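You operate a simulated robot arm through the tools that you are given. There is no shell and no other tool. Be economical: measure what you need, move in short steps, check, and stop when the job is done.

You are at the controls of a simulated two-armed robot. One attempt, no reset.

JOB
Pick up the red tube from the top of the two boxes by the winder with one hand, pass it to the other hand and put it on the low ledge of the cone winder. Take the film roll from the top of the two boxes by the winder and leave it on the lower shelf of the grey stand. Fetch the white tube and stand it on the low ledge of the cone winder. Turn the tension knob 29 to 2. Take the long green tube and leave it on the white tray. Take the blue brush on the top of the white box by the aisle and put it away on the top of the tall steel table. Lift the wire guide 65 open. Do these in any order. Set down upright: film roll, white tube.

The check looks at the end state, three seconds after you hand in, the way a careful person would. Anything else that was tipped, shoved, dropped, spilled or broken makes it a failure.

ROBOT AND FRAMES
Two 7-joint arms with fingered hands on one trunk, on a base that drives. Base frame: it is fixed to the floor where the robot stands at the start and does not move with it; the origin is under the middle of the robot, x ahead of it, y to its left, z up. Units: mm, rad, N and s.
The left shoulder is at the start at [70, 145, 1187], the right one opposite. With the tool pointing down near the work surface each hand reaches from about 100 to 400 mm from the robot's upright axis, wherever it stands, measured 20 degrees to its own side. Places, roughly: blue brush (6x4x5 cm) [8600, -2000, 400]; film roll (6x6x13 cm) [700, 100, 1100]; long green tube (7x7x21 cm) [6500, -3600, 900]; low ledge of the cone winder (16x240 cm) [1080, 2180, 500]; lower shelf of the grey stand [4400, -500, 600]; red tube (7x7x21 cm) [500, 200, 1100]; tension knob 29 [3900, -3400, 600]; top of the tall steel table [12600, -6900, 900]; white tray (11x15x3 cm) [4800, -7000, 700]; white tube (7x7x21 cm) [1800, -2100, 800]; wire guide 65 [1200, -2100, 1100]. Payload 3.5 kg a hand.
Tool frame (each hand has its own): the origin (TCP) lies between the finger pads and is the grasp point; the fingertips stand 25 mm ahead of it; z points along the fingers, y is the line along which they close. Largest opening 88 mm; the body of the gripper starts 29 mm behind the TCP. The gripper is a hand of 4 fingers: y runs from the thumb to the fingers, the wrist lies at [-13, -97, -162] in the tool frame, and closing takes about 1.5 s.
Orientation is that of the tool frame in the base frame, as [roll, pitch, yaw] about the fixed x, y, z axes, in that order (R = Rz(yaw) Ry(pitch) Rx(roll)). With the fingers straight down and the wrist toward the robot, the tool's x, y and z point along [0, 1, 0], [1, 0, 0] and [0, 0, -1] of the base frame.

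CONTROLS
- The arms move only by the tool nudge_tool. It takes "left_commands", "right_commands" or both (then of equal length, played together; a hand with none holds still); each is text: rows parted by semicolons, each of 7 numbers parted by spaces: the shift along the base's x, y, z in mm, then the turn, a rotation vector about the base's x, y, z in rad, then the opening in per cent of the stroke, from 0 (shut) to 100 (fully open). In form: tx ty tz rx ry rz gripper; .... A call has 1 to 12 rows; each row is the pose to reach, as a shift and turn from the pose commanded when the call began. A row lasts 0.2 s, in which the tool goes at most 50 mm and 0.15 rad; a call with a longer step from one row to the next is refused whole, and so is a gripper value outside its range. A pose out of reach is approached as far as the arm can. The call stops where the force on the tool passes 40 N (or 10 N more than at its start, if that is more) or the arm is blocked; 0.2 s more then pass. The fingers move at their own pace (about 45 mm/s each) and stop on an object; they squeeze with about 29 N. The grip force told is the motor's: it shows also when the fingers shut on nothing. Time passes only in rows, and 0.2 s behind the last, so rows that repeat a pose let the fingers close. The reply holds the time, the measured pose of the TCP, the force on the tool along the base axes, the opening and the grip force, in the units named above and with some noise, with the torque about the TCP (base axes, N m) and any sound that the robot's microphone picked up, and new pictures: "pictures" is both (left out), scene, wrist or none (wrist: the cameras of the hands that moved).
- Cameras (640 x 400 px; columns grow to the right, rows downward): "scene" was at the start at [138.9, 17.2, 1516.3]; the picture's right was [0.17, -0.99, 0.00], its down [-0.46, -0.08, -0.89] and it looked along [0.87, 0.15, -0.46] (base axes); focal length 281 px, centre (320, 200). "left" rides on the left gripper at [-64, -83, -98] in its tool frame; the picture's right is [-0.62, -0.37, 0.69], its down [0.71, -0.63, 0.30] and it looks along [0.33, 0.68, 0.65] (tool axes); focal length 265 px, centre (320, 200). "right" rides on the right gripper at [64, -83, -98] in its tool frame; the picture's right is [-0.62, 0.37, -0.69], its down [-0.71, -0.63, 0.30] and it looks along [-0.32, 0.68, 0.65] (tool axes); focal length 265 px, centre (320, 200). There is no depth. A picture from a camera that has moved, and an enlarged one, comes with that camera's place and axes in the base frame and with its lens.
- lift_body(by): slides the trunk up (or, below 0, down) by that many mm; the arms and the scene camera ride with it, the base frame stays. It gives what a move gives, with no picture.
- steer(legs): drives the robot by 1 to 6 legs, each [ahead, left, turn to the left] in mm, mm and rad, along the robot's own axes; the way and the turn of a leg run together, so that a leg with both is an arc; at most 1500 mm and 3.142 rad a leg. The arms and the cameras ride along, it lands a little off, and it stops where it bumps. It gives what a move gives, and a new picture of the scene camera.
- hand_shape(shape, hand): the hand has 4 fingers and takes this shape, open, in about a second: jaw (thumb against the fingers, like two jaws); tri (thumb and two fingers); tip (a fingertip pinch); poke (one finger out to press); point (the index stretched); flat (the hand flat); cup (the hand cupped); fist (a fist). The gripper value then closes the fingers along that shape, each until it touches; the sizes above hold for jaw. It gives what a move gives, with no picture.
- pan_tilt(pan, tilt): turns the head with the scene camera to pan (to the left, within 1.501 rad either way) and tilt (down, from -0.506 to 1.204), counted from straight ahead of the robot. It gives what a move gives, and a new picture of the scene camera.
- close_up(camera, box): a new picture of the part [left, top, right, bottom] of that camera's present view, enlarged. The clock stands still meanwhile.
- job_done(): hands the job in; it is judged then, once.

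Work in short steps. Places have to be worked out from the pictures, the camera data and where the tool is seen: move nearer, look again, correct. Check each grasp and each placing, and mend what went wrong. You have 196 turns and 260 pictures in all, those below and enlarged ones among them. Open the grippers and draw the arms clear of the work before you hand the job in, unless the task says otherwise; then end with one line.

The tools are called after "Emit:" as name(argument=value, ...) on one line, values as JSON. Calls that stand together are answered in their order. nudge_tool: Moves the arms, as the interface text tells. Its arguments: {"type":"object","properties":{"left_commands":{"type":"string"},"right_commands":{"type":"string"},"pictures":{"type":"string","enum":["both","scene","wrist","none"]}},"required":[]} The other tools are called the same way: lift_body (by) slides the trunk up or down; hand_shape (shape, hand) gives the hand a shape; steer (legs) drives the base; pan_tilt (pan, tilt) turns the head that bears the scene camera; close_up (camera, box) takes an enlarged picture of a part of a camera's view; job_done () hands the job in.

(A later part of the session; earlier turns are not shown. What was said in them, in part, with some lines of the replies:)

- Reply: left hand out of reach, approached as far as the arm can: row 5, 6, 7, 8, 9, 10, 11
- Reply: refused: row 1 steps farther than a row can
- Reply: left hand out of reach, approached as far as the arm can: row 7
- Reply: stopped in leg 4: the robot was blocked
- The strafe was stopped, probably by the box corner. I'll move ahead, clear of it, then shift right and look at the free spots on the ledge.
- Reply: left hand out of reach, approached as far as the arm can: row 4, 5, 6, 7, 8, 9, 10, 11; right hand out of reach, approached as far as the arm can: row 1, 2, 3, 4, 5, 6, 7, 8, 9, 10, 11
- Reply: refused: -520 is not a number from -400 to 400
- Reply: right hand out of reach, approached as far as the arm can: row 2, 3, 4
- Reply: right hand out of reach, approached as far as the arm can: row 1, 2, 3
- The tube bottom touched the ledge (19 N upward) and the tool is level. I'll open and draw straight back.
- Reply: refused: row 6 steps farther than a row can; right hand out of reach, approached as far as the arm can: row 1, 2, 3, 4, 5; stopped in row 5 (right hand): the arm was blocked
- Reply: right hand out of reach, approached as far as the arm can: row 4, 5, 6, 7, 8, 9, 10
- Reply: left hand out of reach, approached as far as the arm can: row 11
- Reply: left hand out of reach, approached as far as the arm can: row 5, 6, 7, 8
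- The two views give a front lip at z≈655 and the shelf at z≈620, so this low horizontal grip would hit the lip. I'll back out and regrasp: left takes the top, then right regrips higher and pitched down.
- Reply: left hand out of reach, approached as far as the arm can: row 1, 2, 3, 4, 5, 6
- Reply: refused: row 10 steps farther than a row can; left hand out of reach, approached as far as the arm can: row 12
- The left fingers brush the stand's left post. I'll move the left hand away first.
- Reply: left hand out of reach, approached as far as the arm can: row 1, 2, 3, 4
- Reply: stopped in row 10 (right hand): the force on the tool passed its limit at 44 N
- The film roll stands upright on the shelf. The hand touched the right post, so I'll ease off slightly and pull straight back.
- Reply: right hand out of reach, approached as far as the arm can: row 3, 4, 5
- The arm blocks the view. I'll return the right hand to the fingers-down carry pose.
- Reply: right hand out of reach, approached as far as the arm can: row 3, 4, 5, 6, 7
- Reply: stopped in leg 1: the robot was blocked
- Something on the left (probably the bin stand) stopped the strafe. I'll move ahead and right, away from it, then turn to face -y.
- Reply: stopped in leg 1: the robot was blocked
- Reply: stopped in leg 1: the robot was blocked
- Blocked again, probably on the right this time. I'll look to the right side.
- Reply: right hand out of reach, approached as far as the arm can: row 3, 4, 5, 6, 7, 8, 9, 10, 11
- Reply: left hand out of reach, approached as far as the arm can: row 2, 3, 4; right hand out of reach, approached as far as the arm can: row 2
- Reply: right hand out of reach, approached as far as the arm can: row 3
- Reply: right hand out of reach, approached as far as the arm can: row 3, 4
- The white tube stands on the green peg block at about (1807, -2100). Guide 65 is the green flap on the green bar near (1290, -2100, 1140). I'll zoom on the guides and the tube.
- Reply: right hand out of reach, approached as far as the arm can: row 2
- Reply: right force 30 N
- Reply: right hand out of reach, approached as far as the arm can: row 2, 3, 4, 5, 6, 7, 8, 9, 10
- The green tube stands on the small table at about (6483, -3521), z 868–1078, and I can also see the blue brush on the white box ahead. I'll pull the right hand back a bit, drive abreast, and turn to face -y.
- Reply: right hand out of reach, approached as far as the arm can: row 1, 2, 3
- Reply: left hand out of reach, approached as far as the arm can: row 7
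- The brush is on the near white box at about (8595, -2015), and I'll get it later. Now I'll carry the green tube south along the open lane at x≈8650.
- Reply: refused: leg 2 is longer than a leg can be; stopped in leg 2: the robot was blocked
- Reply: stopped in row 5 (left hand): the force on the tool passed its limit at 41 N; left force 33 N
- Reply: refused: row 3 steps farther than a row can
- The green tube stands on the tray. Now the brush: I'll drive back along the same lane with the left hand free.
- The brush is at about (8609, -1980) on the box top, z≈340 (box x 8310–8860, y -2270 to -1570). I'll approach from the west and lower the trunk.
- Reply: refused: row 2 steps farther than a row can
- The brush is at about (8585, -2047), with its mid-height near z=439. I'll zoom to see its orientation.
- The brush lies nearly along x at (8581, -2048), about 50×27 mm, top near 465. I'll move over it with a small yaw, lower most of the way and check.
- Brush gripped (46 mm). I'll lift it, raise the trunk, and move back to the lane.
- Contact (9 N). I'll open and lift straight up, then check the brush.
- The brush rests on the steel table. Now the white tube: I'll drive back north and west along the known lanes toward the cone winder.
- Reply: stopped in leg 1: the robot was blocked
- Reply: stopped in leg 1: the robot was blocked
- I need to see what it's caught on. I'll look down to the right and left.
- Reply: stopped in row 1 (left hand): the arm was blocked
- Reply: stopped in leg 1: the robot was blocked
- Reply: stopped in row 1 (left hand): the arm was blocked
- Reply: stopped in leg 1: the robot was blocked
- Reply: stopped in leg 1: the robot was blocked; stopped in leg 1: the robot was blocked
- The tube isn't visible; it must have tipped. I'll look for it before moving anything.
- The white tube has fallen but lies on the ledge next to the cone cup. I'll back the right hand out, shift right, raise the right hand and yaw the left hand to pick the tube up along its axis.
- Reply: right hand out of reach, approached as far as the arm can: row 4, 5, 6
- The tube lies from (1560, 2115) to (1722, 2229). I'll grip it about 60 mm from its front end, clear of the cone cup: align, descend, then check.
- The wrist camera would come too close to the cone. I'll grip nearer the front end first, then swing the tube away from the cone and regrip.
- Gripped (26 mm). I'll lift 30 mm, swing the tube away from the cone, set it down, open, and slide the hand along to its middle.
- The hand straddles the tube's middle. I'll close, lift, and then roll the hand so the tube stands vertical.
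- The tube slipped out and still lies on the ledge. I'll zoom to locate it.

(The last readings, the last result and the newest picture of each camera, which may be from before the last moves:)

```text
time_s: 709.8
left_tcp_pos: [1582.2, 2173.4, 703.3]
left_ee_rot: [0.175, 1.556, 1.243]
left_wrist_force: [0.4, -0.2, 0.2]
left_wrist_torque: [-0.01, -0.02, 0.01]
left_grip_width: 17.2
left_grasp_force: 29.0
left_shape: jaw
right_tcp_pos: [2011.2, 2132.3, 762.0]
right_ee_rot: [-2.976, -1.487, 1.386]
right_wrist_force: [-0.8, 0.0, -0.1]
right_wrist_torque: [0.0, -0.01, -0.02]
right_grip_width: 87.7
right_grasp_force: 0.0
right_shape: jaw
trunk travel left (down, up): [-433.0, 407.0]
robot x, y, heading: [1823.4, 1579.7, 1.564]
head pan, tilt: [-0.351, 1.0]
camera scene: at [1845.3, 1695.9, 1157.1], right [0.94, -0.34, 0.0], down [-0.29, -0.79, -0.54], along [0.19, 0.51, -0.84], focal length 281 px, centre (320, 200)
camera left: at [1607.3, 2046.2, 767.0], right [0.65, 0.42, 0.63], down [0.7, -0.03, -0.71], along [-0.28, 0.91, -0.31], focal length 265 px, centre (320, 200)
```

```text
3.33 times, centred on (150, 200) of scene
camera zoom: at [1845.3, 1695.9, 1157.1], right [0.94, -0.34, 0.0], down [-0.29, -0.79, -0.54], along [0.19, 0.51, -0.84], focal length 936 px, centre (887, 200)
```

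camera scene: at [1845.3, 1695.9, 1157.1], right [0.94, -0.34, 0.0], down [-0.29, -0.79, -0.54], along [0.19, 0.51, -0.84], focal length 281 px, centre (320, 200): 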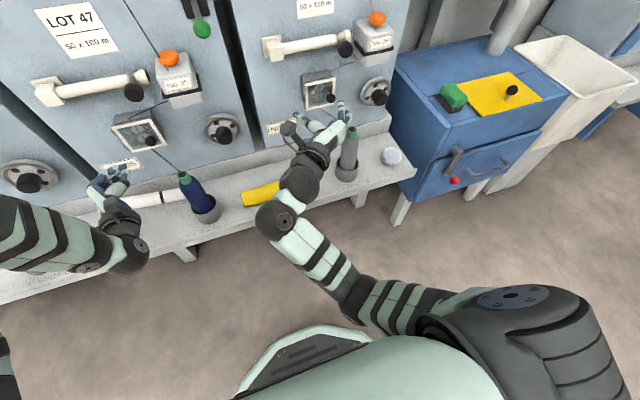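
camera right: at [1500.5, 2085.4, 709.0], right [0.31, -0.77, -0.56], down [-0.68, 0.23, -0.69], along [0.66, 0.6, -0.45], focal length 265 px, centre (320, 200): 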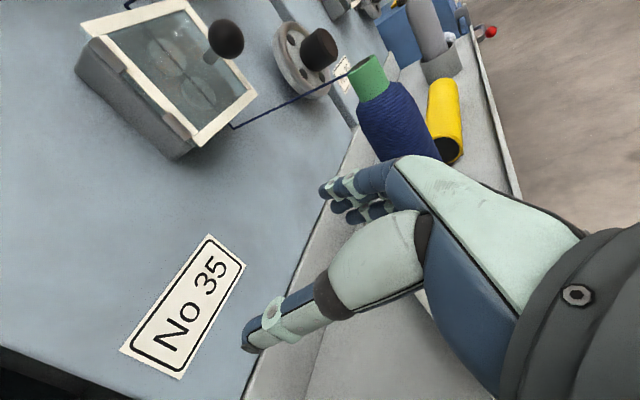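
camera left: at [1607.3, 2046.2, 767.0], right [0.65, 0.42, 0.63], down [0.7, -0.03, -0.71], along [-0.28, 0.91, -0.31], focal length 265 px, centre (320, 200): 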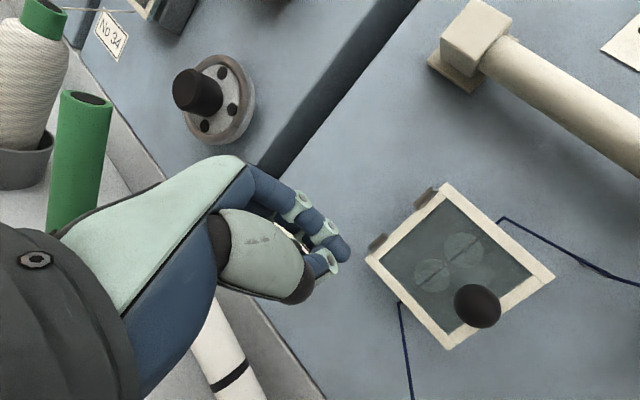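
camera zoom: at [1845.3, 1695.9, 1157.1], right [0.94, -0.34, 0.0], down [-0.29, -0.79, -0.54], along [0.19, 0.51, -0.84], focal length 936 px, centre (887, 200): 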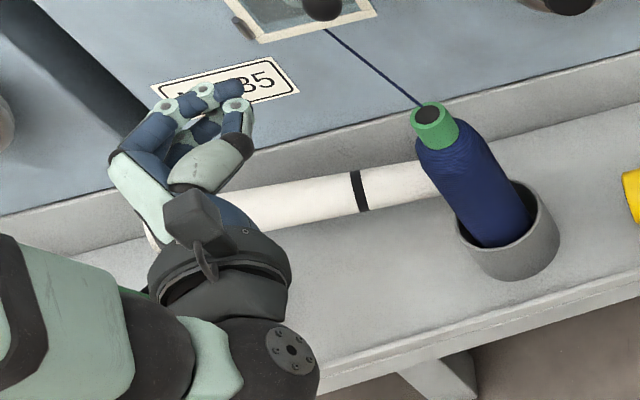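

The tube now lies along x at about y=2240 (x 1430–1645). I'll unroll the left hand to fingers-down, yaw it to match, and come over the tube's middle.

Emit:
nudge_tool(left_commands="0 0 5 -0.125 0.069 0 60; 0 0 10 -0.25 0.138 0 60; 0 0 15 -0.375 0.207 0 60; 0 0 20 -0.5 0.276 0 60; 0 0 25 -0.626 0.345 0 60; 0 0 30 -0.751 0.414 0 60; 0 0 30 -0.876 0.483 0 60; 0 0 30 -1.001 0.552 0 60; 0 0 30 -1.126 0.621 0 60; 0 0 30 -1.251 0.69 0 60; 0 0 30 -1.376 0.759 0 60", pictures="none")

Emit:
nudge_tool(left_commands="-5 8 0 0 0 -0.1475 60; -10 16 0 0 0 -0.295 60; -16 25 0 0 0 -0.4425 60; -21 33 0 0 0 -0.59 60; -26 42 0 0 0 -0.7375 60; -31 50 0 0 0 -0.885 60; -37 59 0 0 0 -1.0325 60; -42 67 0 0 0 -1.18 60; -42 67 -40 0 0 -1.18 60; -42 67 -80 0 0 -1.18 60; -42 67 -120 0 0 -1.18 60; -42 67 -150 0 0 -1.18 60", pictures="wrist")

```text
time_s: 712.2
left_tcp_pos: [1585.1, 2171.8, 730.7]
left_ee_rot: [-3.141, 0.0, -2.08]
left_wrist_force: [3.0, -6.2, -0.4]
left_wrist_torque: [0.57, 0.45, -0.67]
left_grip_width: 52.4
left_grasp_force: 0.1
left_shape: jaw
right_tcp_pos: [2012.3, 2130.0, 760.6]
right_ee_rot: [-2.958, -1.488, 1.365]
right_wrist_force: [0.6, -0.7, 0.4]
right_wrist_torque: [0.0, -0.01, 0.0]
right_grip_width: 87.7
right_grasp_force: 0.1
right_shape: jaw
trunk travel left (down, up): [-433.0, 407.0]
robot x, y, heading: [1821.1, 1581.4, 1.571]
head pan, tilt: [-0.351, 1.0]
```

```text
time_s: 713.8
left_tcp_pos: [1544.8, 2218.9, 730.4]
left_ee_rot: [-3.125, -0.001, -3.089]
left_wrist_force: [2.2, -33.0, 9.1]
left_wrist_torque: [0.83, 0.11, 0.38]
left_grip_width: 45.9
left_grasp_force: 0.0
left_shape: jaw
right_tcp_pos: [2010.3, 2127.1, 764.6]
right_ee_rot: [-2.986, -1.494, 1.397]
right_wrist_force: [0.1, -0.3, 0.3]
right_wrist_torque: [0.02, 0.0, 0.02]
right_grip_width: 87.8
right_grasp_force: 0.1
right_shape: jaw
trunk travel left (down, up): [-433.0, 407.0]
robot x, y, heading: [1824.4, 1577.9, 1.574]
head pan, tilt: [-0.351, 1.0]
stopped in row 8 (left hand): the force on the tool passed its limit at 46 N (the readings are from after the stop); the commanded pose is now the measured one
camera left: at [1612.1, 2140.8, 831.0], right [0.64, -0.34, -0.69], down [-0.68, -0.67, -0.29], along [-0.36, 0.65, -0.66], focal length 265 px, centre (320, 200)
```

left: 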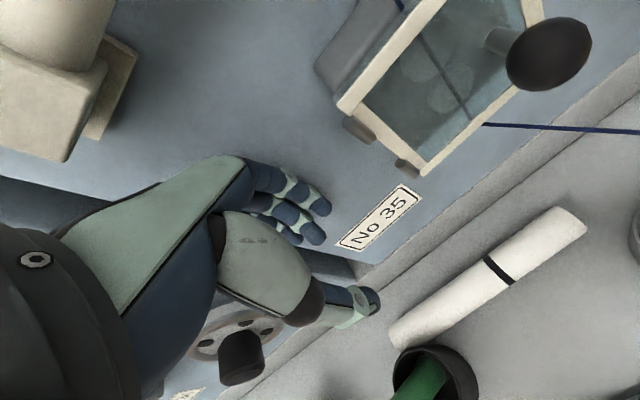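

The fingers touched the machine face. The closer view puts the tube at y≈2202 (x 1448–1661), so I'll back off, descend over its middle, and close with the tips at ledge level.

Emit:
nudge_tool(left_commands="5 -18 0 0 0 -0.03 60; 10 -18 -40 0 0 -0.053 60; 10 -18 -80 0 0 -0.053 60; 10 -18 -120 0 0 -0.053 60; 10 -18 -160 0 0 -0.053 60; 10 -18 -190 0 0 -0.053 60; 10 -18 -206 0 0 -0.053 60; 10 -18 -206 0 0 -0.053 0; 10 -18 -206 0 0 -0.053 0; 10 -18 -206 0 0 -0.053 0; 10 -18 -206 0 0 -0.053 0; 10 -18 -206 0 0 -0.053 0", pictures="wrist")

```text
time_s: 716.4
left_tcp_pos: [1554.6, 2207.1, 523.8]
left_ee_rot: [-3.131, 0.0, 3.139]
left_wrist_force: [2.0, 0.9, 8.0]
left_wrist_torque: [0.11, -0.06, -0.01]
left_grip_width: 17.0
left_grasp_force: 29.0
left_shape: jaw
right_tcp_pos: [2011.0, 2130.2, 760.9]
right_ee_rot: [-2.994, -1.488, 1.405]
right_wrist_force: [-0.6, 0.1, 0.0]
right_wrist_torque: [0.0, 0.02, 0.0]
right_grip_width: 87.8
right_grasp_force: 0.1
right_shape: jaw
trunk travel left (down, up): [-433.0, 407.0]
robot x, y, heading: [1820.1, 1579.9, 1.572]
head pan, tilt: [-0.351, 1.0]
camera left: at [1618.5, 2124.5, 623.3], right [0.62, -0.38, -0.69], down [-0.72, -0.63, -0.3], along [-0.32, 0.68, -0.66], focal length 265 px, centre (320, 200)
```

left: 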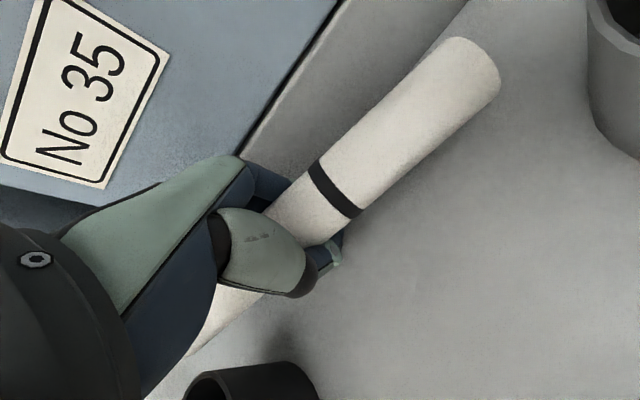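

Solid grip this time (17 mm, like the first pick-up). I'll lift high, then roll the hand so the tube becomes vertical.

Emit:
nudge_tool(left_commands="0 -5 35 0 0 0 0; 0 -15 75 0 0 0 0; 0 -25 115 0 0 0 0; 0 -35 155 0 0 0 0; 0 -45 195 0 0 0 0; 0 -50 235 0 0 0 0", pictures="none")

Emit:
nudge_tool(left_commands="0 0 0 0 -0.143 0 0; 0 0 0 0 -0.286 0 0; 0 0 0 0 -0.429 0 0; 0 0 0 0 -0.571 0 0; 0 0 0 0 -0.714 0 0; 0 0 0 0 -0.857 0 0; 0 0 0 0 -1.0 0 0; 0 0 0 0 -1.143 0 0; 0 0 0 0 -1.286 0 0; 0 0 0 0 -1.429 0 0; 0 0 0 0 -1.571 0 0", pictures="both")

```text
time_s: 717.8
left_tcp_pos: [1555.1, 2157.9, 757.1]
left_ee_rot: [-3.128, 0.001, 3.139]
left_wrist_force: [-0.1, 0.8, 0.0]
left_wrist_torque: [0.01, 0.02, 0.03]
left_grip_width: 16.4
left_grasp_force: 28.8
left_shape: jaw
right_tcp_pos: [2010.2, 2131.1, 760.7]
right_ee_rot: [-2.991, -1.487, 1.4]
right_wrist_force: [0.5, 0.1, 0.0]
right_wrist_torque: [0.0, 0.0, -0.02]
right_grip_width: 87.8
right_grasp_force: 0.1
right_shape: jaw
trunk travel left (down, up): [-433.0, 407.0]
robot x, y, heading: [1824.0, 1580.0, 1.574]
head pan, tilt: [-0.351, 1.0]
```

```text
time_s: 720.2
left_tcp_pos: [1553.7, 2159.4, 756.6]
left_ee_rot: [0.556, 1.567, 0.543]
left_wrist_force: [-1.0, -0.8, 0.1]
left_wrist_torque: [-0.05, 0.0, -0.03]
left_grip_width: 16.4
left_grasp_force: 28.6
left_shape: jaw
right_tcp_pos: [2009.7, 2130.9, 760.5]
right_ee_rot: [-2.989, -1.485, 1.4]
right_wrist_force: [0.3, -0.4, -1.5]
right_wrist_torque: [-0.02, 0.0, 0.01]
right_grip_width: 87.7
right_grasp_force: 0.0
right_shape: jaw
trunk travel left (down, up): [-433.0, 407.0]
robot x, y, heading: [1820.9, 1576.8, 1.574]
head pan, tilt: [-0.351, 1.0]
camera scene: at [1844.3, 1695.5, 1156.7], right [0.94, -0.34, 0.0], down [-0.29, -0.79, -0.54], along [0.18, 0.51, -0.84], focal length 281 px, centre (320, 200)
camera left: at [1454.0, 2076.4, 821.5], right [0.69, -0.38, 0.62], down [0.3, -0.63, -0.71], along [0.66, 0.68, -0.32], focal length 265 px, centre (320, 200)
```

scene: 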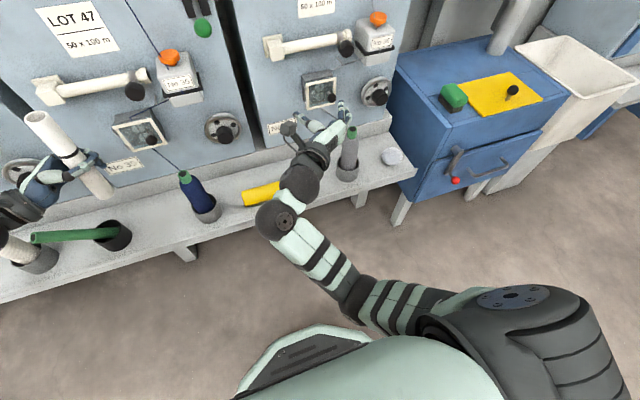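
left: 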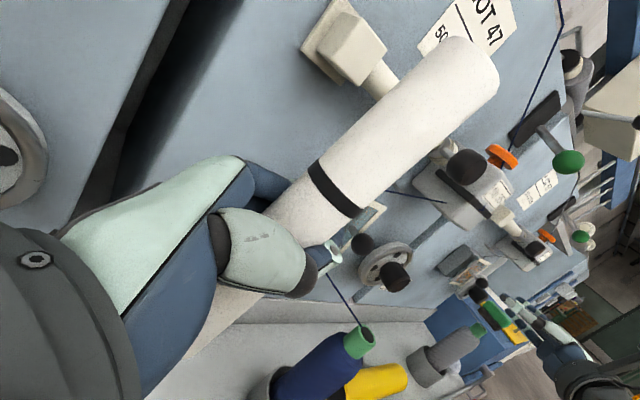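

The tube is held upright. I also notice the green stick beside it now leans in its cup; I'll deal with that after. First I'll yaw the hand to point forward-right and centre it in the gap.

Emit:
nudge_tool(left_commands="4 0 0 0 0 0.136 0; 8 0 0 0 0 0.271 0; 12 0 0 0 0 0.407 0; 16 0 0 0 0 0.543 0; 20 0 0 0 0 0.679 0; 24 0 0 0 0 0.814 0; 28 0 0 0 0 0.95 0; 28 0 0 0 0 0.95 0", pictures="wrist")

Emit:
close_up(camera="scene", box=[0, 80, 240, 290])

```text
time_s: 722.0
left_tcp_pos: [1582.8, 2158.6, 756.7]
left_ee_rot: [-0.147, 1.57, 0.793]
left_wrist_force: [0.3, -0.3, -0.2]
left_wrist_torque: [0.02, 0.01, -0.05]
left_grip_width: 16.3
left_grasp_force: 28.7
left_shape: jaw
right_tcp_pos: [2009.3, 2131.0, 760.9]
right_ee_rot: [-3.009, -1.489, 1.418]
right_wrist_force: [0.3, 0.0, 0.5]
right_wrist_torque: [-0.02, 0.01, 0.02]
right_grip_width: 87.5
right_grasp_force: 0.1
right_shape: jaw
trunk travel left (down, up): [-433.0, 407.0]
robot x, y, heading: [1823.8, 1578.5, 1.573]
head pan, tilt: [-0.351, 1.0]
camera left: at [1591.0, 2029.6, 821.5], right [0.71, 0.34, 0.62], down [0.69, -0.13, -0.71], along [-0.17, 0.93, -0.32], focal length 265 px, centre (320, 200)
```

left: 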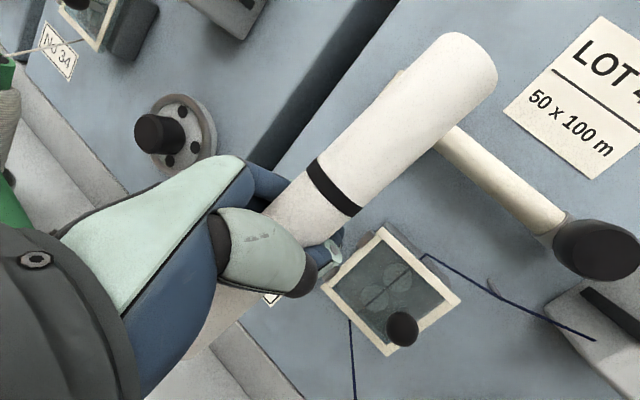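

```text
1.90 times, centred on (120, 185) of scene
camera zoom: at [1844.5, 1694.9, 1156.8], right [0.94, -0.34, 0.0], down [-0.29, -0.79, -0.54], along [0.18, 0.51, -0.84], focal length 535 px, centre (701, 229)
```

zoom: 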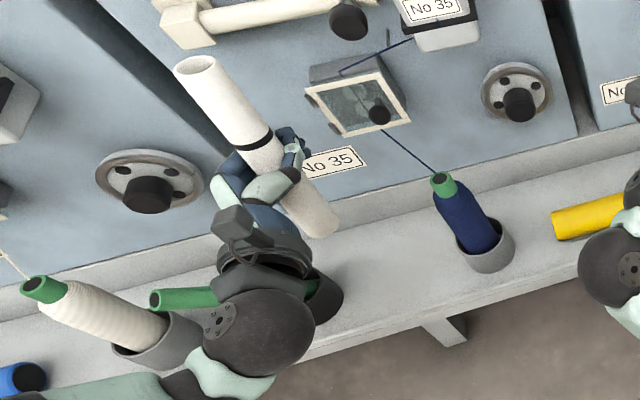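

The tube leans about 0.12 rad along the pointing direction. I'll correct that and lower to just above the ledge.

Emit:
nudge_tool(left_commands="0 0 0 0.1 -0.07 0 0; 0 0 -30 0.1 -0.07 0 0; 0 0 -60 0.1 -0.07 0 0; 0 0 -90 0.1 -0.07 0 0; 0 0 -115 0.1 -0.07 0 0; 0 0 -132 0.1 -0.07 0 0; 0 0 -132 0.1 -0.07 0 0", pictures="wrist")

Emit:
close_up(camera="scene", box=[0, 100, 240, 290])

```text
time_s: 723.6
left_tcp_pos: [1582.7, 2158.6, 625.9]
left_ee_rot: [0.023, 1.447, 0.961]
left_wrist_force: [-0.3, -0.1, 0.0]
left_wrist_torque: [-0.02, -0.02, -0.06]
left_grip_width: 16.3
left_grasp_force: 29.1
left_shape: jaw
right_tcp_pos: [2009.0, 2130.9, 760.5]
right_ee_rot: [-2.992, -1.486, 1.403]
right_wrist_force: [-0.4, -1.2, -0.4]
right_wrist_torque: [0.0, -0.02, -0.03]
right_grip_width: 87.6
right_grasp_force: 0.0
right_shape: jaw
trunk travel left (down, up): [-433.0, 407.0]
robot x, y, heading: [1823.7, 1573.3, 1.575]
head pan, tilt: [-0.351, 1.0]
camera left: at [1587.7, 2022.3, 676.8], right [0.66, 0.27, 0.7], down [0.74, -0.06, -0.67], along [-0.14, 0.96, -0.24], focal length 265 px, centre (320, 200)
```

left: 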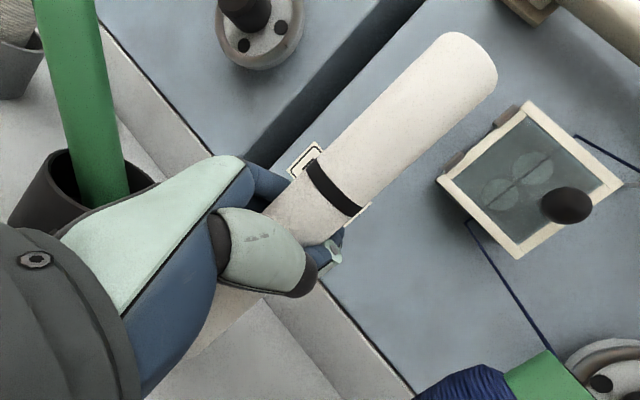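

```text
2.11 times, centred on (120, 195) of scene
camera zoom: at [1844.8, 1695.0, 1156.7], right [0.94, -0.34, 0.0], down [-0.29, -0.79, -0.54], along [0.18, 0.51, -0.84], focal length 591 px, centre (741, 210)
```

zoom: 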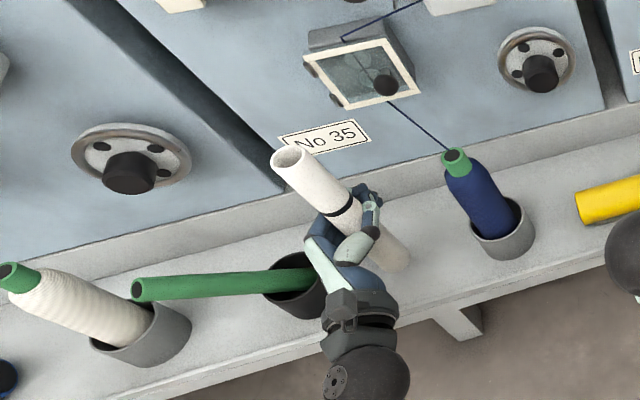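

Now close to vertical. I'll lower to contact.

Emit:
nudge_tool(left_commands="0 0 -6 0 0 0 0; 0 0 -11 0 0 0 0; 0 0 -15 0 0 0 0; 0 0 -18 0 0 0 0; 0 0 -21 0 0 0 0; 0 0 -21 0 0 0 0", pictures="none")

```text
time_s: 725.0
left_tcp_pos: [1582.7, 2158.3, 603.8]
left_ee_rot: [0.015, 1.446, 0.951]
left_wrist_force: [-0.8, -0.4, 1.2]
left_wrist_torque: [-0.02, 0.02, -0.02]
left_grip_width: 16.3
left_grasp_force: 28.7
left_shape: jaw
right_tcp_pos: [2009.6, 2131.2, 760.7]
right_ee_rot: [-2.992, -1.487, 1.403]
right_wrist_force: [0.0, 0.1, -0.1]
right_wrist_torque: [0.0, 0.02, -0.05]
right_grip_width: 87.6
right_grasp_force: 0.1
right_shape: jaw
trunk travel left (down, up): [-433.0, 407.0]
robot x, y, heading: [1825.4, 1577.3, 1.573]
head pan, tilt: [-0.351, 1.0]
```

Emit:
nudge_tool(left_commands="0 0 -4 0 0 0 0; 0 0 -8 0 0 0 0; 0 0 -11 0 0 0 0; 0 0 -11 0 0 0 0", pictures="none")

```text
time_s: 726.0
left_tcp_pos: [1582.8, 2157.4, 591.2]
left_ee_rot: [0.033, 1.45, 0.971]
left_wrist_force: [0.1, -0.1, 9.3]
left_wrist_torque: [-0.09, 0.14, -0.03]
left_grip_width: 15.0
left_grasp_force: 28.5
left_shape: jaw
right_tcp_pos: [2009.7, 2130.3, 761.1]
right_ee_rot: [-2.988, -1.49, 1.398]
right_wrist_force: [-0.5, -0.5, -0.1]
right_wrist_torque: [-0.01, -0.01, 0.0]
right_grip_width: 87.9
right_grasp_force: 0.0
right_shape: jaw
trunk travel left (down, up): [-433.0, 407.0]
robot x, y, heading: [1826.5, 1581.2, 1.578]
head pan, tilt: [-0.351, 1.0]
```

Contact (9 N). One look to verify it's upright before opening.

Emit:
close_up(camera="left", box=[0, 0, 640, 400])

Emit:
close_up(camera="scene", box=[60, 120, 220, 260])

```text
1.00 times, centred on (320, 200) of left (not enlarged: the box is as wide or as high as the picture)
camera zoom: at [1587.3, 2022.4, 644.3], right [0.66, 0.27, 0.7], down [0.74, -0.06, -0.68], along [-0.14, 0.96, -0.24], focal length 265 px, centre (320, 200)
```

zoom: 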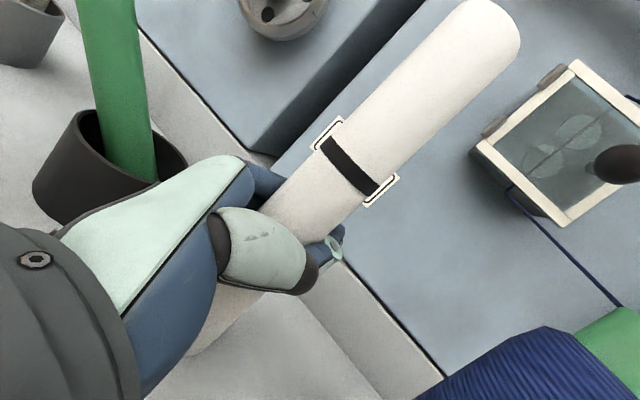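

```text
2.86 times, centred on (140, 190) of scene
camera zoom: at [1845.5, 1693.4, 1156.8], right [0.94, -0.34, 0.0], down [-0.29, -0.79, -0.54], along [0.18, 0.51, -0.84], focal length 802 px, centre (834, 229)
```

zoom: 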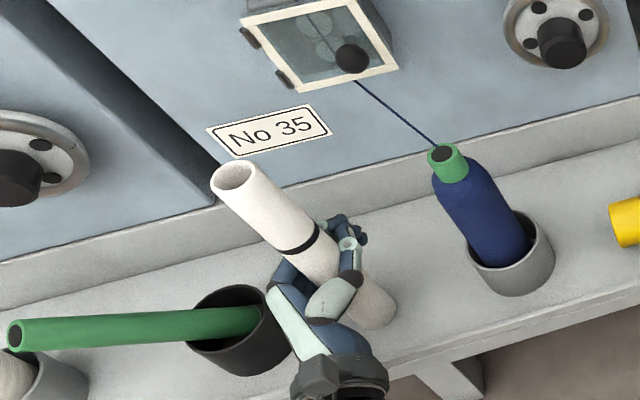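

Lean is only about 3.5°, within its stable range. I'll trim it slightly and open gradually.

Emit:
nudge_tool(left_commands="0 0 0 -0.045 0.025 0 0; 0 0 0 -0.045 0.025 0 0; 0 0 0 -0.045 0.025 0 12; 0 0 0 -0.045 0.025 0 18; 0 0 0 -0.045 0.025 0 24; 0 0 0 -0.045 0.025 0 30; 0 0 0 -0.045 0.025 0 36; 0 0 0 -0.045 0.025 0 45; 0 0 0 -0.045 0.025 0 60; 0 0 0 -0.045 0.025 0 80; 0 0 0 -0.045 0.025 0 100; 0 0 0 -0.045 0.025 0 100", pictures="wrist")

```text
time_s: 728.6
left_tcp_pos: [1582.4, 2157.9, 591.5]
left_ee_rot: [-0.025, 1.5, 0.911]
left_wrist_force: [0.6, 0.4, -0.3]
left_wrist_torque: [-0.02, -0.04, 0.02]
left_grip_width: 87.7
left_grasp_force: 0.1
left_shape: jaw
right_tcp_pos: [2010.1, 2130.3, 760.9]
right_ee_rot: [-2.993, -1.489, 1.403]
right_wrist_force: [-0.3, 0.1, -0.6]
right_wrist_torque: [0.03, 0.02, 0.01]
right_grip_width: 87.4
right_grasp_force: 0.0
right_shape: jaw
trunk travel left (down, up): [-433.0, 407.0]
robot x, y, heading: [1822.3, 1580.5, 1.572]
head pan, tilt: [-0.351, 1.0]
camera left: at [1588.2, 2025.7, 650.5], right [0.68, 0.3, 0.67], down [0.72, -0.09, -0.69], along [-0.15, 0.95, -0.28], focal length 265 px, centre (320, 200)
```

left: 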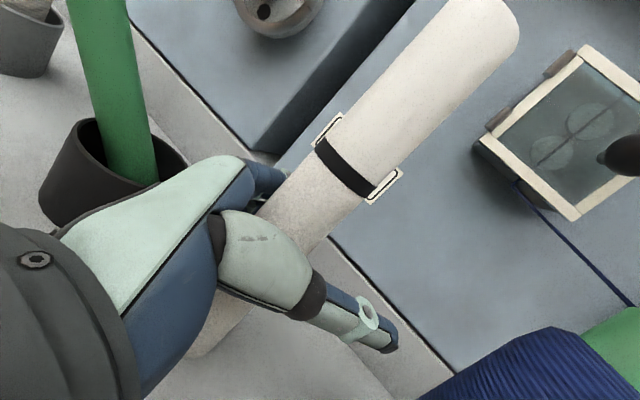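

The white tube stands on the ledge by itself. I'll withdraw the hand with the base along the tool axis, then straight back.

Emit:
steer(legs=[[-72, 53, 0], [-160, 0, 0]])

Emit:
pan_tilt(pan=0.35, tilt=0.75)

```text
time_s: 730.7
left_tcp_pos: [1531.2, 1927.1, 593.3]
left_ee_rot: [-0.028, 1.502, 0.908]
left_wrist_force: [0.0, 0.0, -0.5]
left_wrist_torque: [0.0, -0.05, -0.01]
left_grip_width: 87.7
left_grasp_force: 0.0
left_shape: jaw
right_tcp_pos: [1957.7, 1900.4, 761.3]
right_ee_rot: [-2.995, -1.488, 1.403]
right_wrist_force: [0.2, -0.3, 0.2]
right_wrist_torque: [-0.01, 0.05, 0.02]
right_grip_width: 87.4
right_grasp_force: 0.1
right_shape: jaw
trunk travel left (down, up): [-433.0, 407.0]
robot x, y, heading: [1770.3, 1347.7, 1.568]
head pan, tilt: [-0.351, 1.0]
camera scene: at [1792.9, 1464.1, 1156.9], right [0.94, -0.34, 0.0], down [-0.29, -0.79, -0.54], along [0.19, 0.51, -0.84], focal length 281 px, centre (320, 200)
```

scene: 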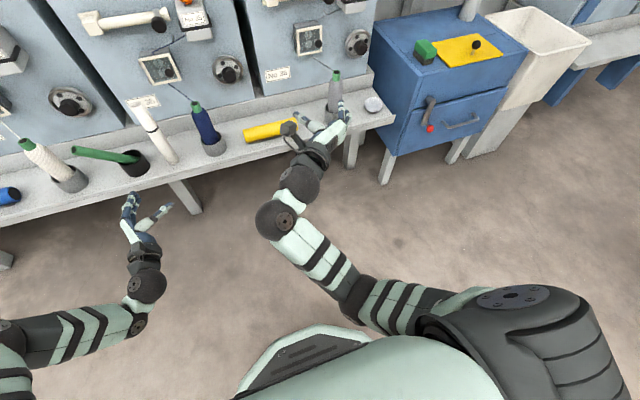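

```text
time_s: 731.8
left_tcp_pos: [1531.7, 1927.1, 592.5]
left_ee_rot: [-0.046, 1.499, 0.89]
left_wrist_force: [-0.7, 0.6, 0.6]
left_wrist_torque: [0.02, -0.01, 0.01]
left_grip_width: 87.6
left_grasp_force: 0.0
left_shape: jaw
right_tcp_pos: [1959.5, 1900.0, 760.2]
right_ee_rot: [-3.006, -1.488, 1.416]
right_wrist_force: [-0.4, 0.3, 0.2]
right_wrist_torque: [-0.02, 0.0, 0.03]
right_grip_width: 87.4
right_grasp_force: 0.0
right_shape: jaw
trunk travel left (down, up): [-433.0, 407.0]
robot x, y, heading: [1765.8, 1349.6, 1.574]
head pan, tilt: [0.351, 0.75]
camera scene: at [1740.5, 1477.4, 1175.8], right [0.94, 0.34, 0.0], down [0.23, -0.64, -0.73], along [-0.25, 0.69, -0.68], focal length 281 px, centre (320, 200)
```

scene: 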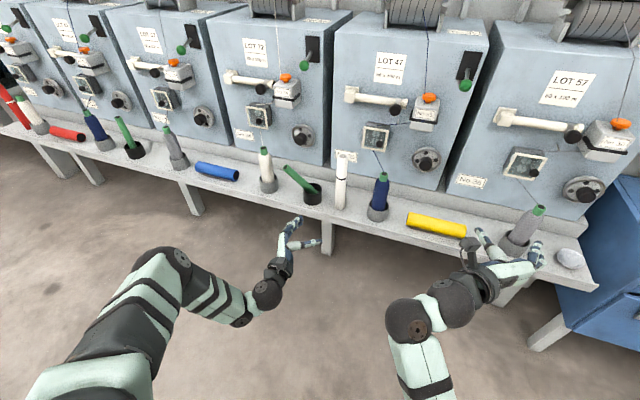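

The white tube stands upright. The green stick in the black cup now leans well to the left though, so I'll re-erect it: first reorient the left hand to fingers-down and move over it.

Emit:
nudge_tool(left_commands="0 0 25 0 0 -0.136 100; 0 0 50 0 0 -0.271 100; 0 0 75 0 0 -0.407 100; 0 0 100 0 0 -0.543 100; 0 0 125 0 0 -0.679 100; 0 0 150 0 0 -0.814 100; 0 0 180 0 0 -0.95 100", pictures="none")

Emit:
nudge_tool(left_commands="0 0 0 0 0.143 0 100; 0 0 0 0 0.286 0 100; 0 0 0 0 0.429 0 100; 0 0 0 0 0.571 0 100; 0 0 0 0 0.714 0 100; 0 0 0 0 0.857 0 100; 0 0 0 0 1.0 0 100; 0 0 0 0 1.143 0 100; 0 0 0 0 1.286 0 100; 0 0 0 0 1.429 0 100; 0 0 0 0 1.53 0 100", pictures="none")

Emit:
steer(legs=[[0, 130, 0], [200, 0, 0]])

Emit:
close_up(camera="left", box=[0, 0, 640, 400])

```text
time_s: 733.4
left_tcp_pos: [1530.5, 1927.5, 772.5]
left_ee_rot: [-0.08, 1.498, -0.095]
left_wrist_force: [1.0, 0.2, 0.7]
left_wrist_torque: [0.02, 0.02, 0.0]
left_grip_width: 87.5
left_grasp_force: 0.1
left_shape: jaw
right_tcp_pos: [1959.2, 1901.5, 761.6]
right_ee_rot: [-2.99, -1.487, 1.4]
right_wrist_force: [-0.9, -0.3, 0.7]
right_wrist_torque: [-0.02, 0.0, 0.0]
right_grip_width: 87.6
right_grasp_force: 0.1
right_shape: jaw
trunk travel left (down, up): [-433.0, 407.0]
robot x, y, heading: [1769.8, 1346.1, 1.571]
head pan, tilt: [0.351, 0.75]
```

```text
time_s: 735.8
left_tcp_pos: [1530.6, 1928.1, 773.7]
left_ee_rot: [-3.128, 0.11, -3.139]
left_wrist_force: [0.1, -0.4, 0.2]
left_wrist_torque: [0.01, 0.04, 0.0]
left_grip_width: 87.8
left_grasp_force: 0.0
left_shape: jaw
right_tcp_pos: [1959.1, 1901.1, 760.4]
right_ee_rot: [-2.995, -1.486, 1.405]
right_wrist_force: [0.6, 0.0, 1.0]
right_wrist_torque: [-0.01, 0.0, 0.0]
right_grip_width: 87.6
right_grasp_force: 0.0
right_shape: jaw
trunk travel left (down, up): [-433.0, 407.0]
robot x, y, heading: [1768.8, 1348.1, 1.572]
head pan, tilt: [0.351, 0.75]
```

```text
time_s: 738.3
left_tcp_pos: [1402.7, 2127.1, 772.1]
left_ee_rot: [-3.128, 0.113, 3.14]
left_wrist_force: [0.4, -1.0, -0.1]
left_wrist_torque: [-0.01, -0.03, 0.01]
left_grip_width: 87.5
left_grasp_force: 0.0
left_shape: jaw
right_tcp_pos: [1830.8, 2101.1, 760.7]
right_ee_rot: [-3.003, -1.487, 1.407]
right_wrist_force: [0.1, 1.0, -0.5]
right_wrist_torque: [-0.03, -0.03, 0.02]
right_grip_width: 87.6
right_grasp_force: 0.1
right_shape: jaw
trunk travel left (down, up): [-433.0, 407.0]
robot x, y, heading: [1639.3, 1541.4, 1.568]
head pan, tilt: [0.351, 0.75]
camera scene: at [1610.8, 1677.0, 1175.7], right [0.94, 0.34, 0.0], down [0.23, -0.64, -0.73], along [-0.25, 0.69, -0.68], focal length 281 px, centre (320, 200)
```

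scene: 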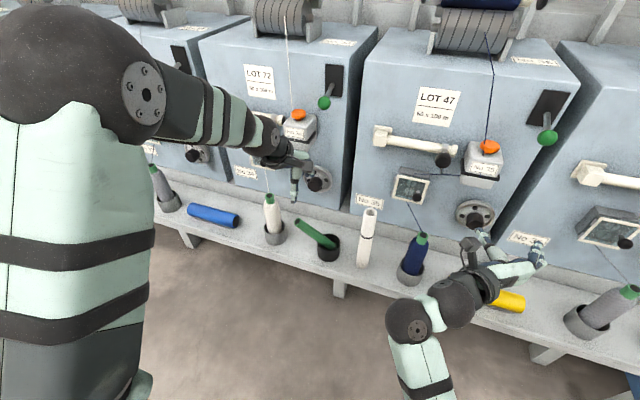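

```text
1.00 times, centred on (320, 200) of left (not enlarged: the box is as wide or as high as the picture)
camera zoom: at [1455.8, 2046.1, 879.0], right [0.69, -0.38, -0.61], down [-0.68, -0.63, -0.37], along [-0.25, 0.67, -0.7], focal length 265 px, centre (320, 200)
```

zoom: 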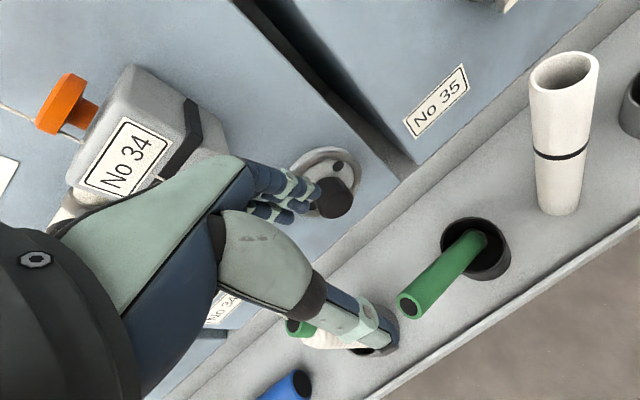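

The stick's tip is at about (1392, 2117, 640) and the cup centre at (1464, 2142). I'll grip the stick near its tip.

Emit:
nudge_tool(left_commands="0 -3 -40 0 0 0 100; 0 -5 -80 0 0 0 100; 0 -5 -120 0 0 0 100; 0 -5 -150 0 0 0 100; 0 -5 -150 0 0 0 0; 0 -5 -150 0 0 0 0; 0 -5 -150 0 0 0 0; 0 -5 -150 0 0 0 0; 0 -5 -150 0 0 0 0; 0 -5 -150 0 0 0 0; 0 -5 -150 0 0 0 0; 0 -5 -150 0 0 0 0", pictures="wrist")

```text
time_s: 740.9
left_tcp_pos: [1401.9, 2125.8, 621.7]
left_ee_rot: [-3.127, 0.113, -3.141]
left_wrist_force: [0.0, -0.2, -0.3]
left_wrist_torque: [0.0, 0.0, -0.01]
left_grip_width: 3.9
left_grasp_force: 28.9
left_shape: jaw
right_tcp_pos: [1830.6, 2098.1, 762.4]
right_ee_rot: [-3.005, -1.489, 1.409]
right_wrist_force: [0.9, -0.3, 0.4]
right_wrist_torque: [-0.01, 0.05, 0.06]
right_grip_width: 87.8
right_grasp_force: 0.1
right_shape: jaw
trunk travel left (down, up): [-433.0, 407.0]
robot x, y, heading: [1637.9, 1542.5, 1.569]
head pan, tilt: [0.351, 0.75]
camera left: at [1454.2, 2043.0, 729.1], right [0.69, -0.38, -0.61], down [-0.68, -0.63, -0.37], along [-0.25, 0.67, -0.7], focal length 265 px, centre (320, 200)
```

left: 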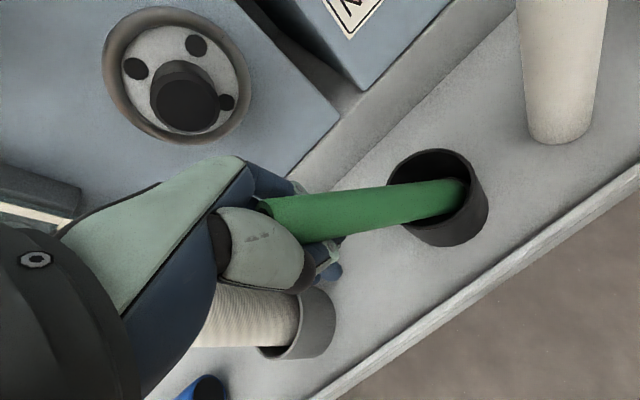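

The stick is caged by the fingers. I'll swing it upright while moving over the cup centre.

Emit:
nudge_tool(left_commands="11 3 10 -0.045 0.092 0 0; 22 6 20 -0.09 0.183 0 0; 32 9 29 -0.135 0.275 0 0; 43 12 37 -0.179 0.367 0 0; 54 15 43 -0.224 0.458 0 0; 64 17 46 -0.269 0.55 0 0; 64 17 46 -0.269 0.55 0 0", pictures="wrist")

Emit:
close_up(camera="scene", box=[230, 140, 430, 280])

```text
time_s: 742.5
left_tcp_pos: [1466.3, 2141.4, 670.3]
left_ee_rot: [-2.845, -0.435, 3.093]
left_wrist_force: [-0.1, -0.6, 0.2]
left_wrist_torque: [0.01, 0.0, 0.02]
left_grip_width: 3.9
left_grasp_force: 28.8
left_shape: jaw
right_tcp_pos: [1831.8, 2098.1, 760.7]
right_ee_rot: [-2.974, -1.487, 1.379]
right_wrist_force: [0.0, -0.7, -0.1]
right_wrist_torque: [-0.01, -0.01, -0.03]
right_grip_width: 87.3
right_grasp_force: 0.0
right_shape: jaw
trunk travel left (down, up): [-433.0, 407.0]
robot x, y, heading: [1638.8, 1547.5, 1.565]
head pan, tilt: [0.351, 0.75]
camera left: at [1572.1, 2084.4, 750.5], right [0.3, -0.57, -0.76], down [-0.73, -0.66, 0.2], along [-0.62, 0.49, -0.61], focal length 265 px, centre (320, 200)
```

left: 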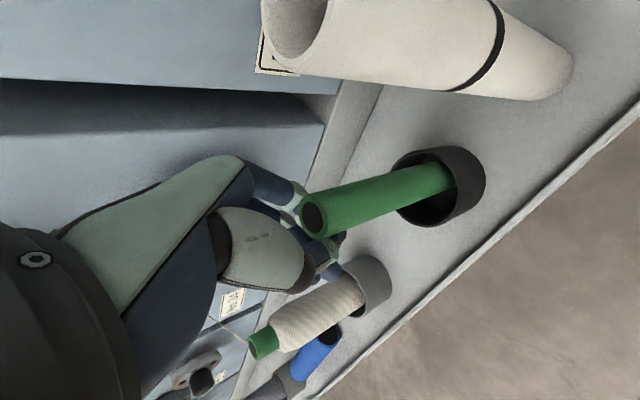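

```text
2.86 times, centred on (330, 210) of scene
camera zoom: at [1610.6, 1676.0, 1175.9], right [0.94, 0.34, 0.0], down [0.23, -0.64, -0.73], along [-0.25, 0.69, -0.68], focal length 802 px, centre (291, 171)
```

zoom: 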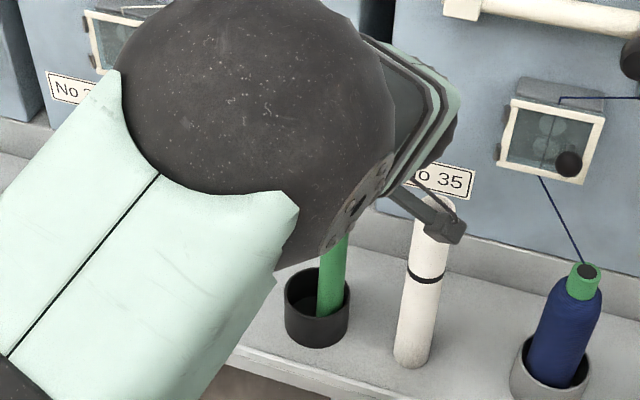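

The stick is nearly upright, held loosely. I'll bring its top over its base, then open slowly and look.

Emit:
nudge_tool(left_commands="-8 7 0 0 0 0 0; -16 14 0 0 0 0 0; -16 14 0 0 0 0 0; -16 14 0 0 0 0 15; -16 14 0 0 0 0 25; -16 14 0 0 0 0 35; -16 14 0 0 0 0 50; -16 14 0 0 0 0 70; -16 14 0 0 0 0 100; -16 14 0 0 0 0 100", pictures="wrist")

```text
time_s: 744.7
left_tcp_pos: [1451.7, 2155.1, 668.6]
left_ee_rot: [-2.843, -0.435, 3.091]
left_wrist_force: [-0.2, -0.1, -0.5]
left_wrist_torque: [0.02, -0.02, 0.01]
left_grip_width: 87.6
left_grasp_force: 0.1
left_shape: jaw
right_tcp_pos: [1830.9, 2098.7, 761.1]
right_ee_rot: [-2.984, -1.489, 1.388]
right_wrist_force: [-0.3, 0.0, -0.3]
right_wrist_torque: [-0.03, 0.02, 0.0]
right_grip_width: 87.5
right_grasp_force: 0.0
right_shape: jaw
trunk travel left (down, up): [-433.0, 407.0]
robot x, y, heading: [1641.2, 1548.6, 1.567]
head pan, tilt: [0.351, 0.75]
camera left: at [1556.1, 2097.3, 750.0], right [0.3, -0.57, -0.76], down [-0.73, -0.66, 0.2], along [-0.62, 0.49, -0.61], focal length 265 px, centre (320, 200)
```

left: 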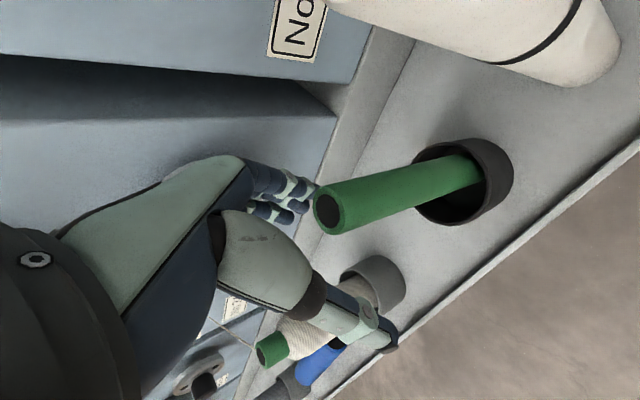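

The stick stands upright in its cup. I'll withdraw the hand up along the tool axis, then away.

Emit:
nudge_tool(left_commands="10 7 22 0 0 0 100; 20 13 43 0 0 0 100; 32 20 69 0 0 0 100; 42 20 105 0 0 0 100; 42 10 145 0 0 0 100; 42 -20 180 0 0 0 100; 30 -60 190 0 0 0 100", pictures="none")

Emit:
steer(legs=[[-250, 0, 0]])

Emit:
close_up(camera="scene", box=[200, 80, 460, 260])

```text
time_s: 746.2
left_tcp_pos: [1470.7, 2094.8, 742.4]
left_ee_rot: [-2.592, -0.394, 3.021]
left_wrist_force: [-0.5, 0.3, 0.4]
left_wrist_torque: [-0.01, -0.02, 0.04]
left_grip_width: 87.5
left_grasp_force: 0.0
left_shape: jaw
right_tcp_pos: [1831.1, 2098.5, 761.7]
right_ee_rot: [-2.993, -1.488, 1.395]
right_wrist_force: [0.6, -0.7, -0.3]
right_wrist_torque: [0.06, 0.01, -0.03]
right_grip_width: 87.6
right_grasp_force: 0.1
right_shape: jaw
trunk travel left (down, up): [-433.0, 407.0]
robot x, y, heading: [1639.3, 1546.2, 1.569]
head pan, tilt: [0.351, 0.75]
stopped in row 7 (left hand): the arm was blocked; the commanded pose is now the measured one
```

```text
time_s: 748.0
left_tcp_pos: [1472.5, 1848.2, 743.6]
left_ee_rot: [-2.592, -0.395, 3.02]
left_wrist_force: [-0.1, -0.6, -0.1]
left_wrist_torque: [-0.02, -0.02, 0.01]
left_grip_width: 88.0
left_grasp_force: 0.1
left_shape: jaw
right_tcp_pos: [1830.6, 1851.2, 761.7]
right_ee_rot: [-3.0, -1.486, 1.404]
right_wrist_force: [0.0, -1.2, 0.2]
right_wrist_torque: [0.01, -0.02, -0.01]
right_grip_width: 87.7
right_grasp_force: 0.1
right_shape: jaw
trunk travel left (down, up): [-433.0, 407.0]
robot x, y, heading: [1638.9, 1304.2, 1.562]
head pan, tilt: [0.351, 0.75]
camera scene: at [1609.8, 1428.8, 1176.0], right [0.94, 0.34, 0.0], down [0.23, -0.64, -0.73], along [-0.25, 0.69, -0.68], focal length 281 px, centre (320, 200)
```

scene: 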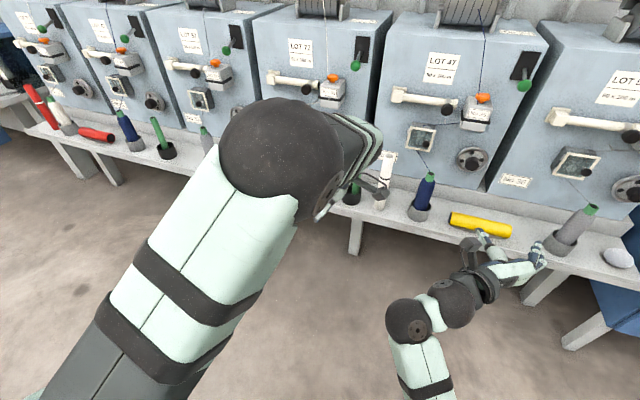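

```text
2.22 times, centred on (330, 170) of scene
camera zoom: at [1609.8, 1428.8, 1176.0], right [0.94, 0.34, 0.0], down [0.23, -0.64, -0.73], along [-0.25, 0.69, -0.68], focal length 624 px, centre (298, 267)
```

zoom: 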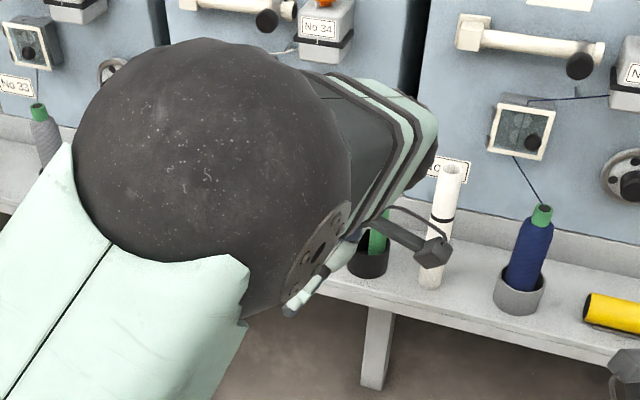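

White tube stands. I'll back further off for an unobstructed final check.

Emit:
steer(legs=[[-200, -250, 0]])

Emit:
close_up(camera="scene", box=[130, 60, 430, 240])

```text
time_s: 750.2
left_tcp_pos: [1720.4, 1649.5, 744.5]
left_ee_rot: [-2.591, -0.393, 3.021]
left_wrist_force: [0.2, -1.2, -0.1]
left_wrist_torque: [0.0, -0.01, 0.0]
left_grip_width: 87.4
left_grasp_force: 0.0
left_shape: jaw
right_tcp_pos: [2079.9, 1652.6, 762.4]
right_ee_rot: [-2.993, -1.488, 1.396]
right_wrist_force: [-0.7, -1.0, -0.5]
right_wrist_torque: [0.0, 0.01, 0.0]
right_grip_width: 87.6
right_grasp_force: 0.0
right_shape: jaw
trunk travel left (down, up): [-433.0, 407.0]
robot x, y, heading: [1887.5, 1097.8, 1.57]
head pan, tilt: [0.351, 0.75]
camera scene: at [1859.4, 1230.6, 1175.9], right [0.94, 0.34, 0.0], down [0.23, -0.64, -0.73], along [-0.25, 0.69, -0.68], focal length 281 px, centre (320, 200)
```

scene: 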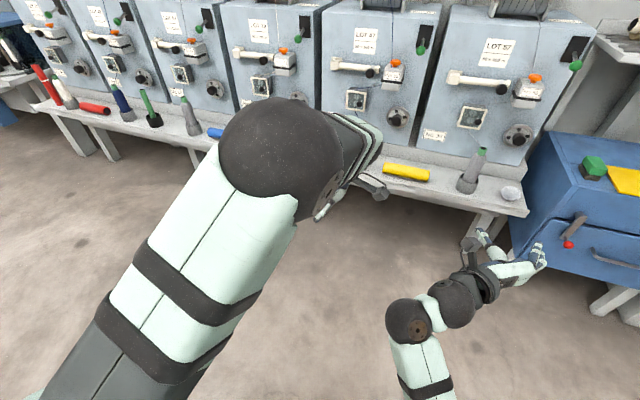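

```text
2.13 times, centred on (280, 150) of scene
camera zoom: at [1859.4, 1230.6, 1175.9], right [0.94, 0.34, 0.0], down [0.23, -0.64, -0.73], along [-0.25, 0.69, -0.68], focal length 599 px, centre (405, 307)
```

zoom: 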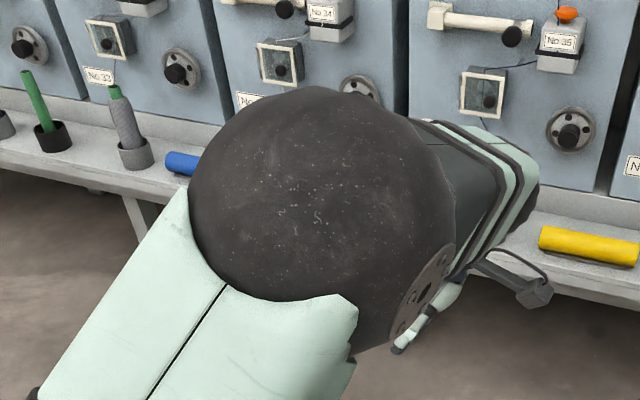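

The arm still hides it. I'll shift left and look from the other side.

Emit:
steer(legs=[[0, 620, 0]])

Emit:
pan_tilt(pan=-0.3, tilt=0.6)

Emit:
close_up(camera="scene", box=[160, 100, 400, 260])

```text
time_s: 753.7
left_tcp_pos: [1083.7, 1643.9, 743.5]
left_ee_rot: [-2.591, -0.392, 3.039]
left_wrist_force: [-0.4, 0.2, 0.3]
left_wrist_torque: [0.0, 0.03, -0.02]
left_grip_width: 87.6
left_grasp_force: 0.1
left_shape: jaw
right_tcp_pos: [1443.6, 1654.2, 760.3]
right_ee_rot: [-3.016, -1.489, 1.436]
right_wrist_force: [0.2, 0.1, -0.5]
right_wrist_torque: [0.01, 0.0, -0.02]
right_grip_width: 87.5
right_grasp_force: 0.1
right_shape: jaw
trunk travel left (down, up): [-433.0, 407.0]
robot x, y, heading: [1259.1, 1098.5, 1.58]
head pan, tilt: [0.351, 0.75]
camera scene: at [1229.1, 1227.5, 1175.9], right [0.93, 0.36, 0.0], down [0.24, -0.64, -0.73], along [-0.26, 0.68, -0.68], focal length 281 px, centre (320, 200)
```

scene: 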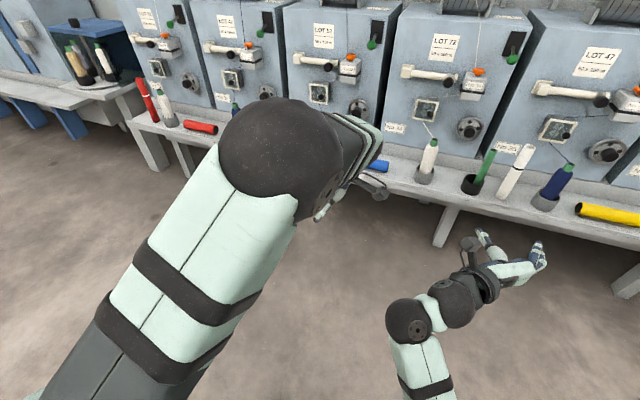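

```text
time_s: 754.7
left_tcp_pos: [1083.6, 1643.2, 743.4]
left_ee_rot: [-2.592, -0.392, 3.04]
left_wrist_force: [0.4, -0.2, -1.0]
left_wrist_torque: [0.03, 0.03, 0.02]
left_grip_width: 87.8
left_grasp_force: 0.1
left_shape: jaw
right_tcp_pos: [1442.3, 1654.6, 761.7]
right_ee_rot: [-2.994, -1.49, 1.414]
right_wrist_force: [-0.3, 0.4, 0.3]
right_wrist_torque: [0.0, 0.02, -0.02]
right_grip_width: 87.7
right_grasp_force: 0.1
right_shape: jaw
trunk travel left (down, up): [-433.0, 407.0]
robot x, y, heading: [1260.3, 1100.0, 1.584]
head pan, tilt: [-0.3, 0.6]
camera scene: at [1284.0, 1234.9, 1188.7], right [0.96, -0.28, 0.0], down [-0.16, -0.54, -0.82], along [0.23, 0.79, -0.57], focal length 281 px, centre (320, 200)
```

scene: 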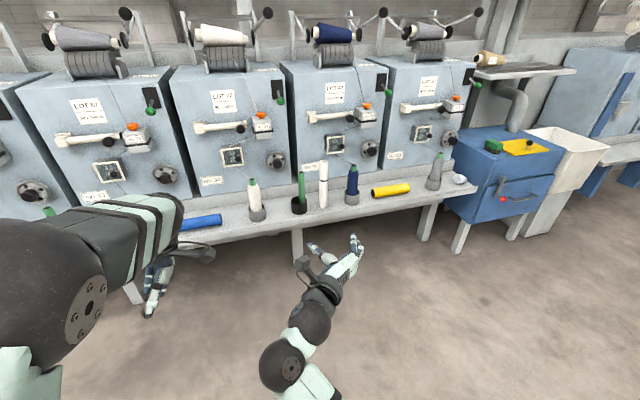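

```text
2.50 times, centred on (280, 180) of scene
camera zoom: at [1284.0, 1234.9, 1188.7], right [0.96, -0.28, 0.0], down [-0.16, -0.54, -0.82], along [0.23, 0.79, -0.57], focal length 702 px, centre (420, 250)
```

zoom: 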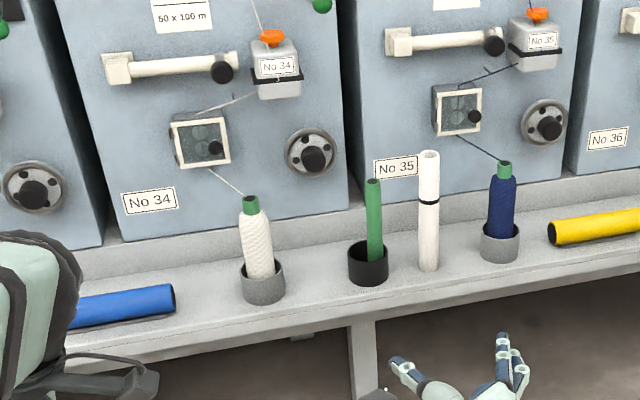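

White tube, green stick and red tube all stand upright, both grippers are open, and the arms are clear. I'm handing in the job.

Emit:
job_done()

```text
The job is handed in.
```

All seven jobs are done and the job is handed in. Along the way I knocked a green stick beside the white tube and re-stood it in its cup. The robot also pressed against a green cabinet and brushed the grey stand and a winder unit while moving, with no damage visible.
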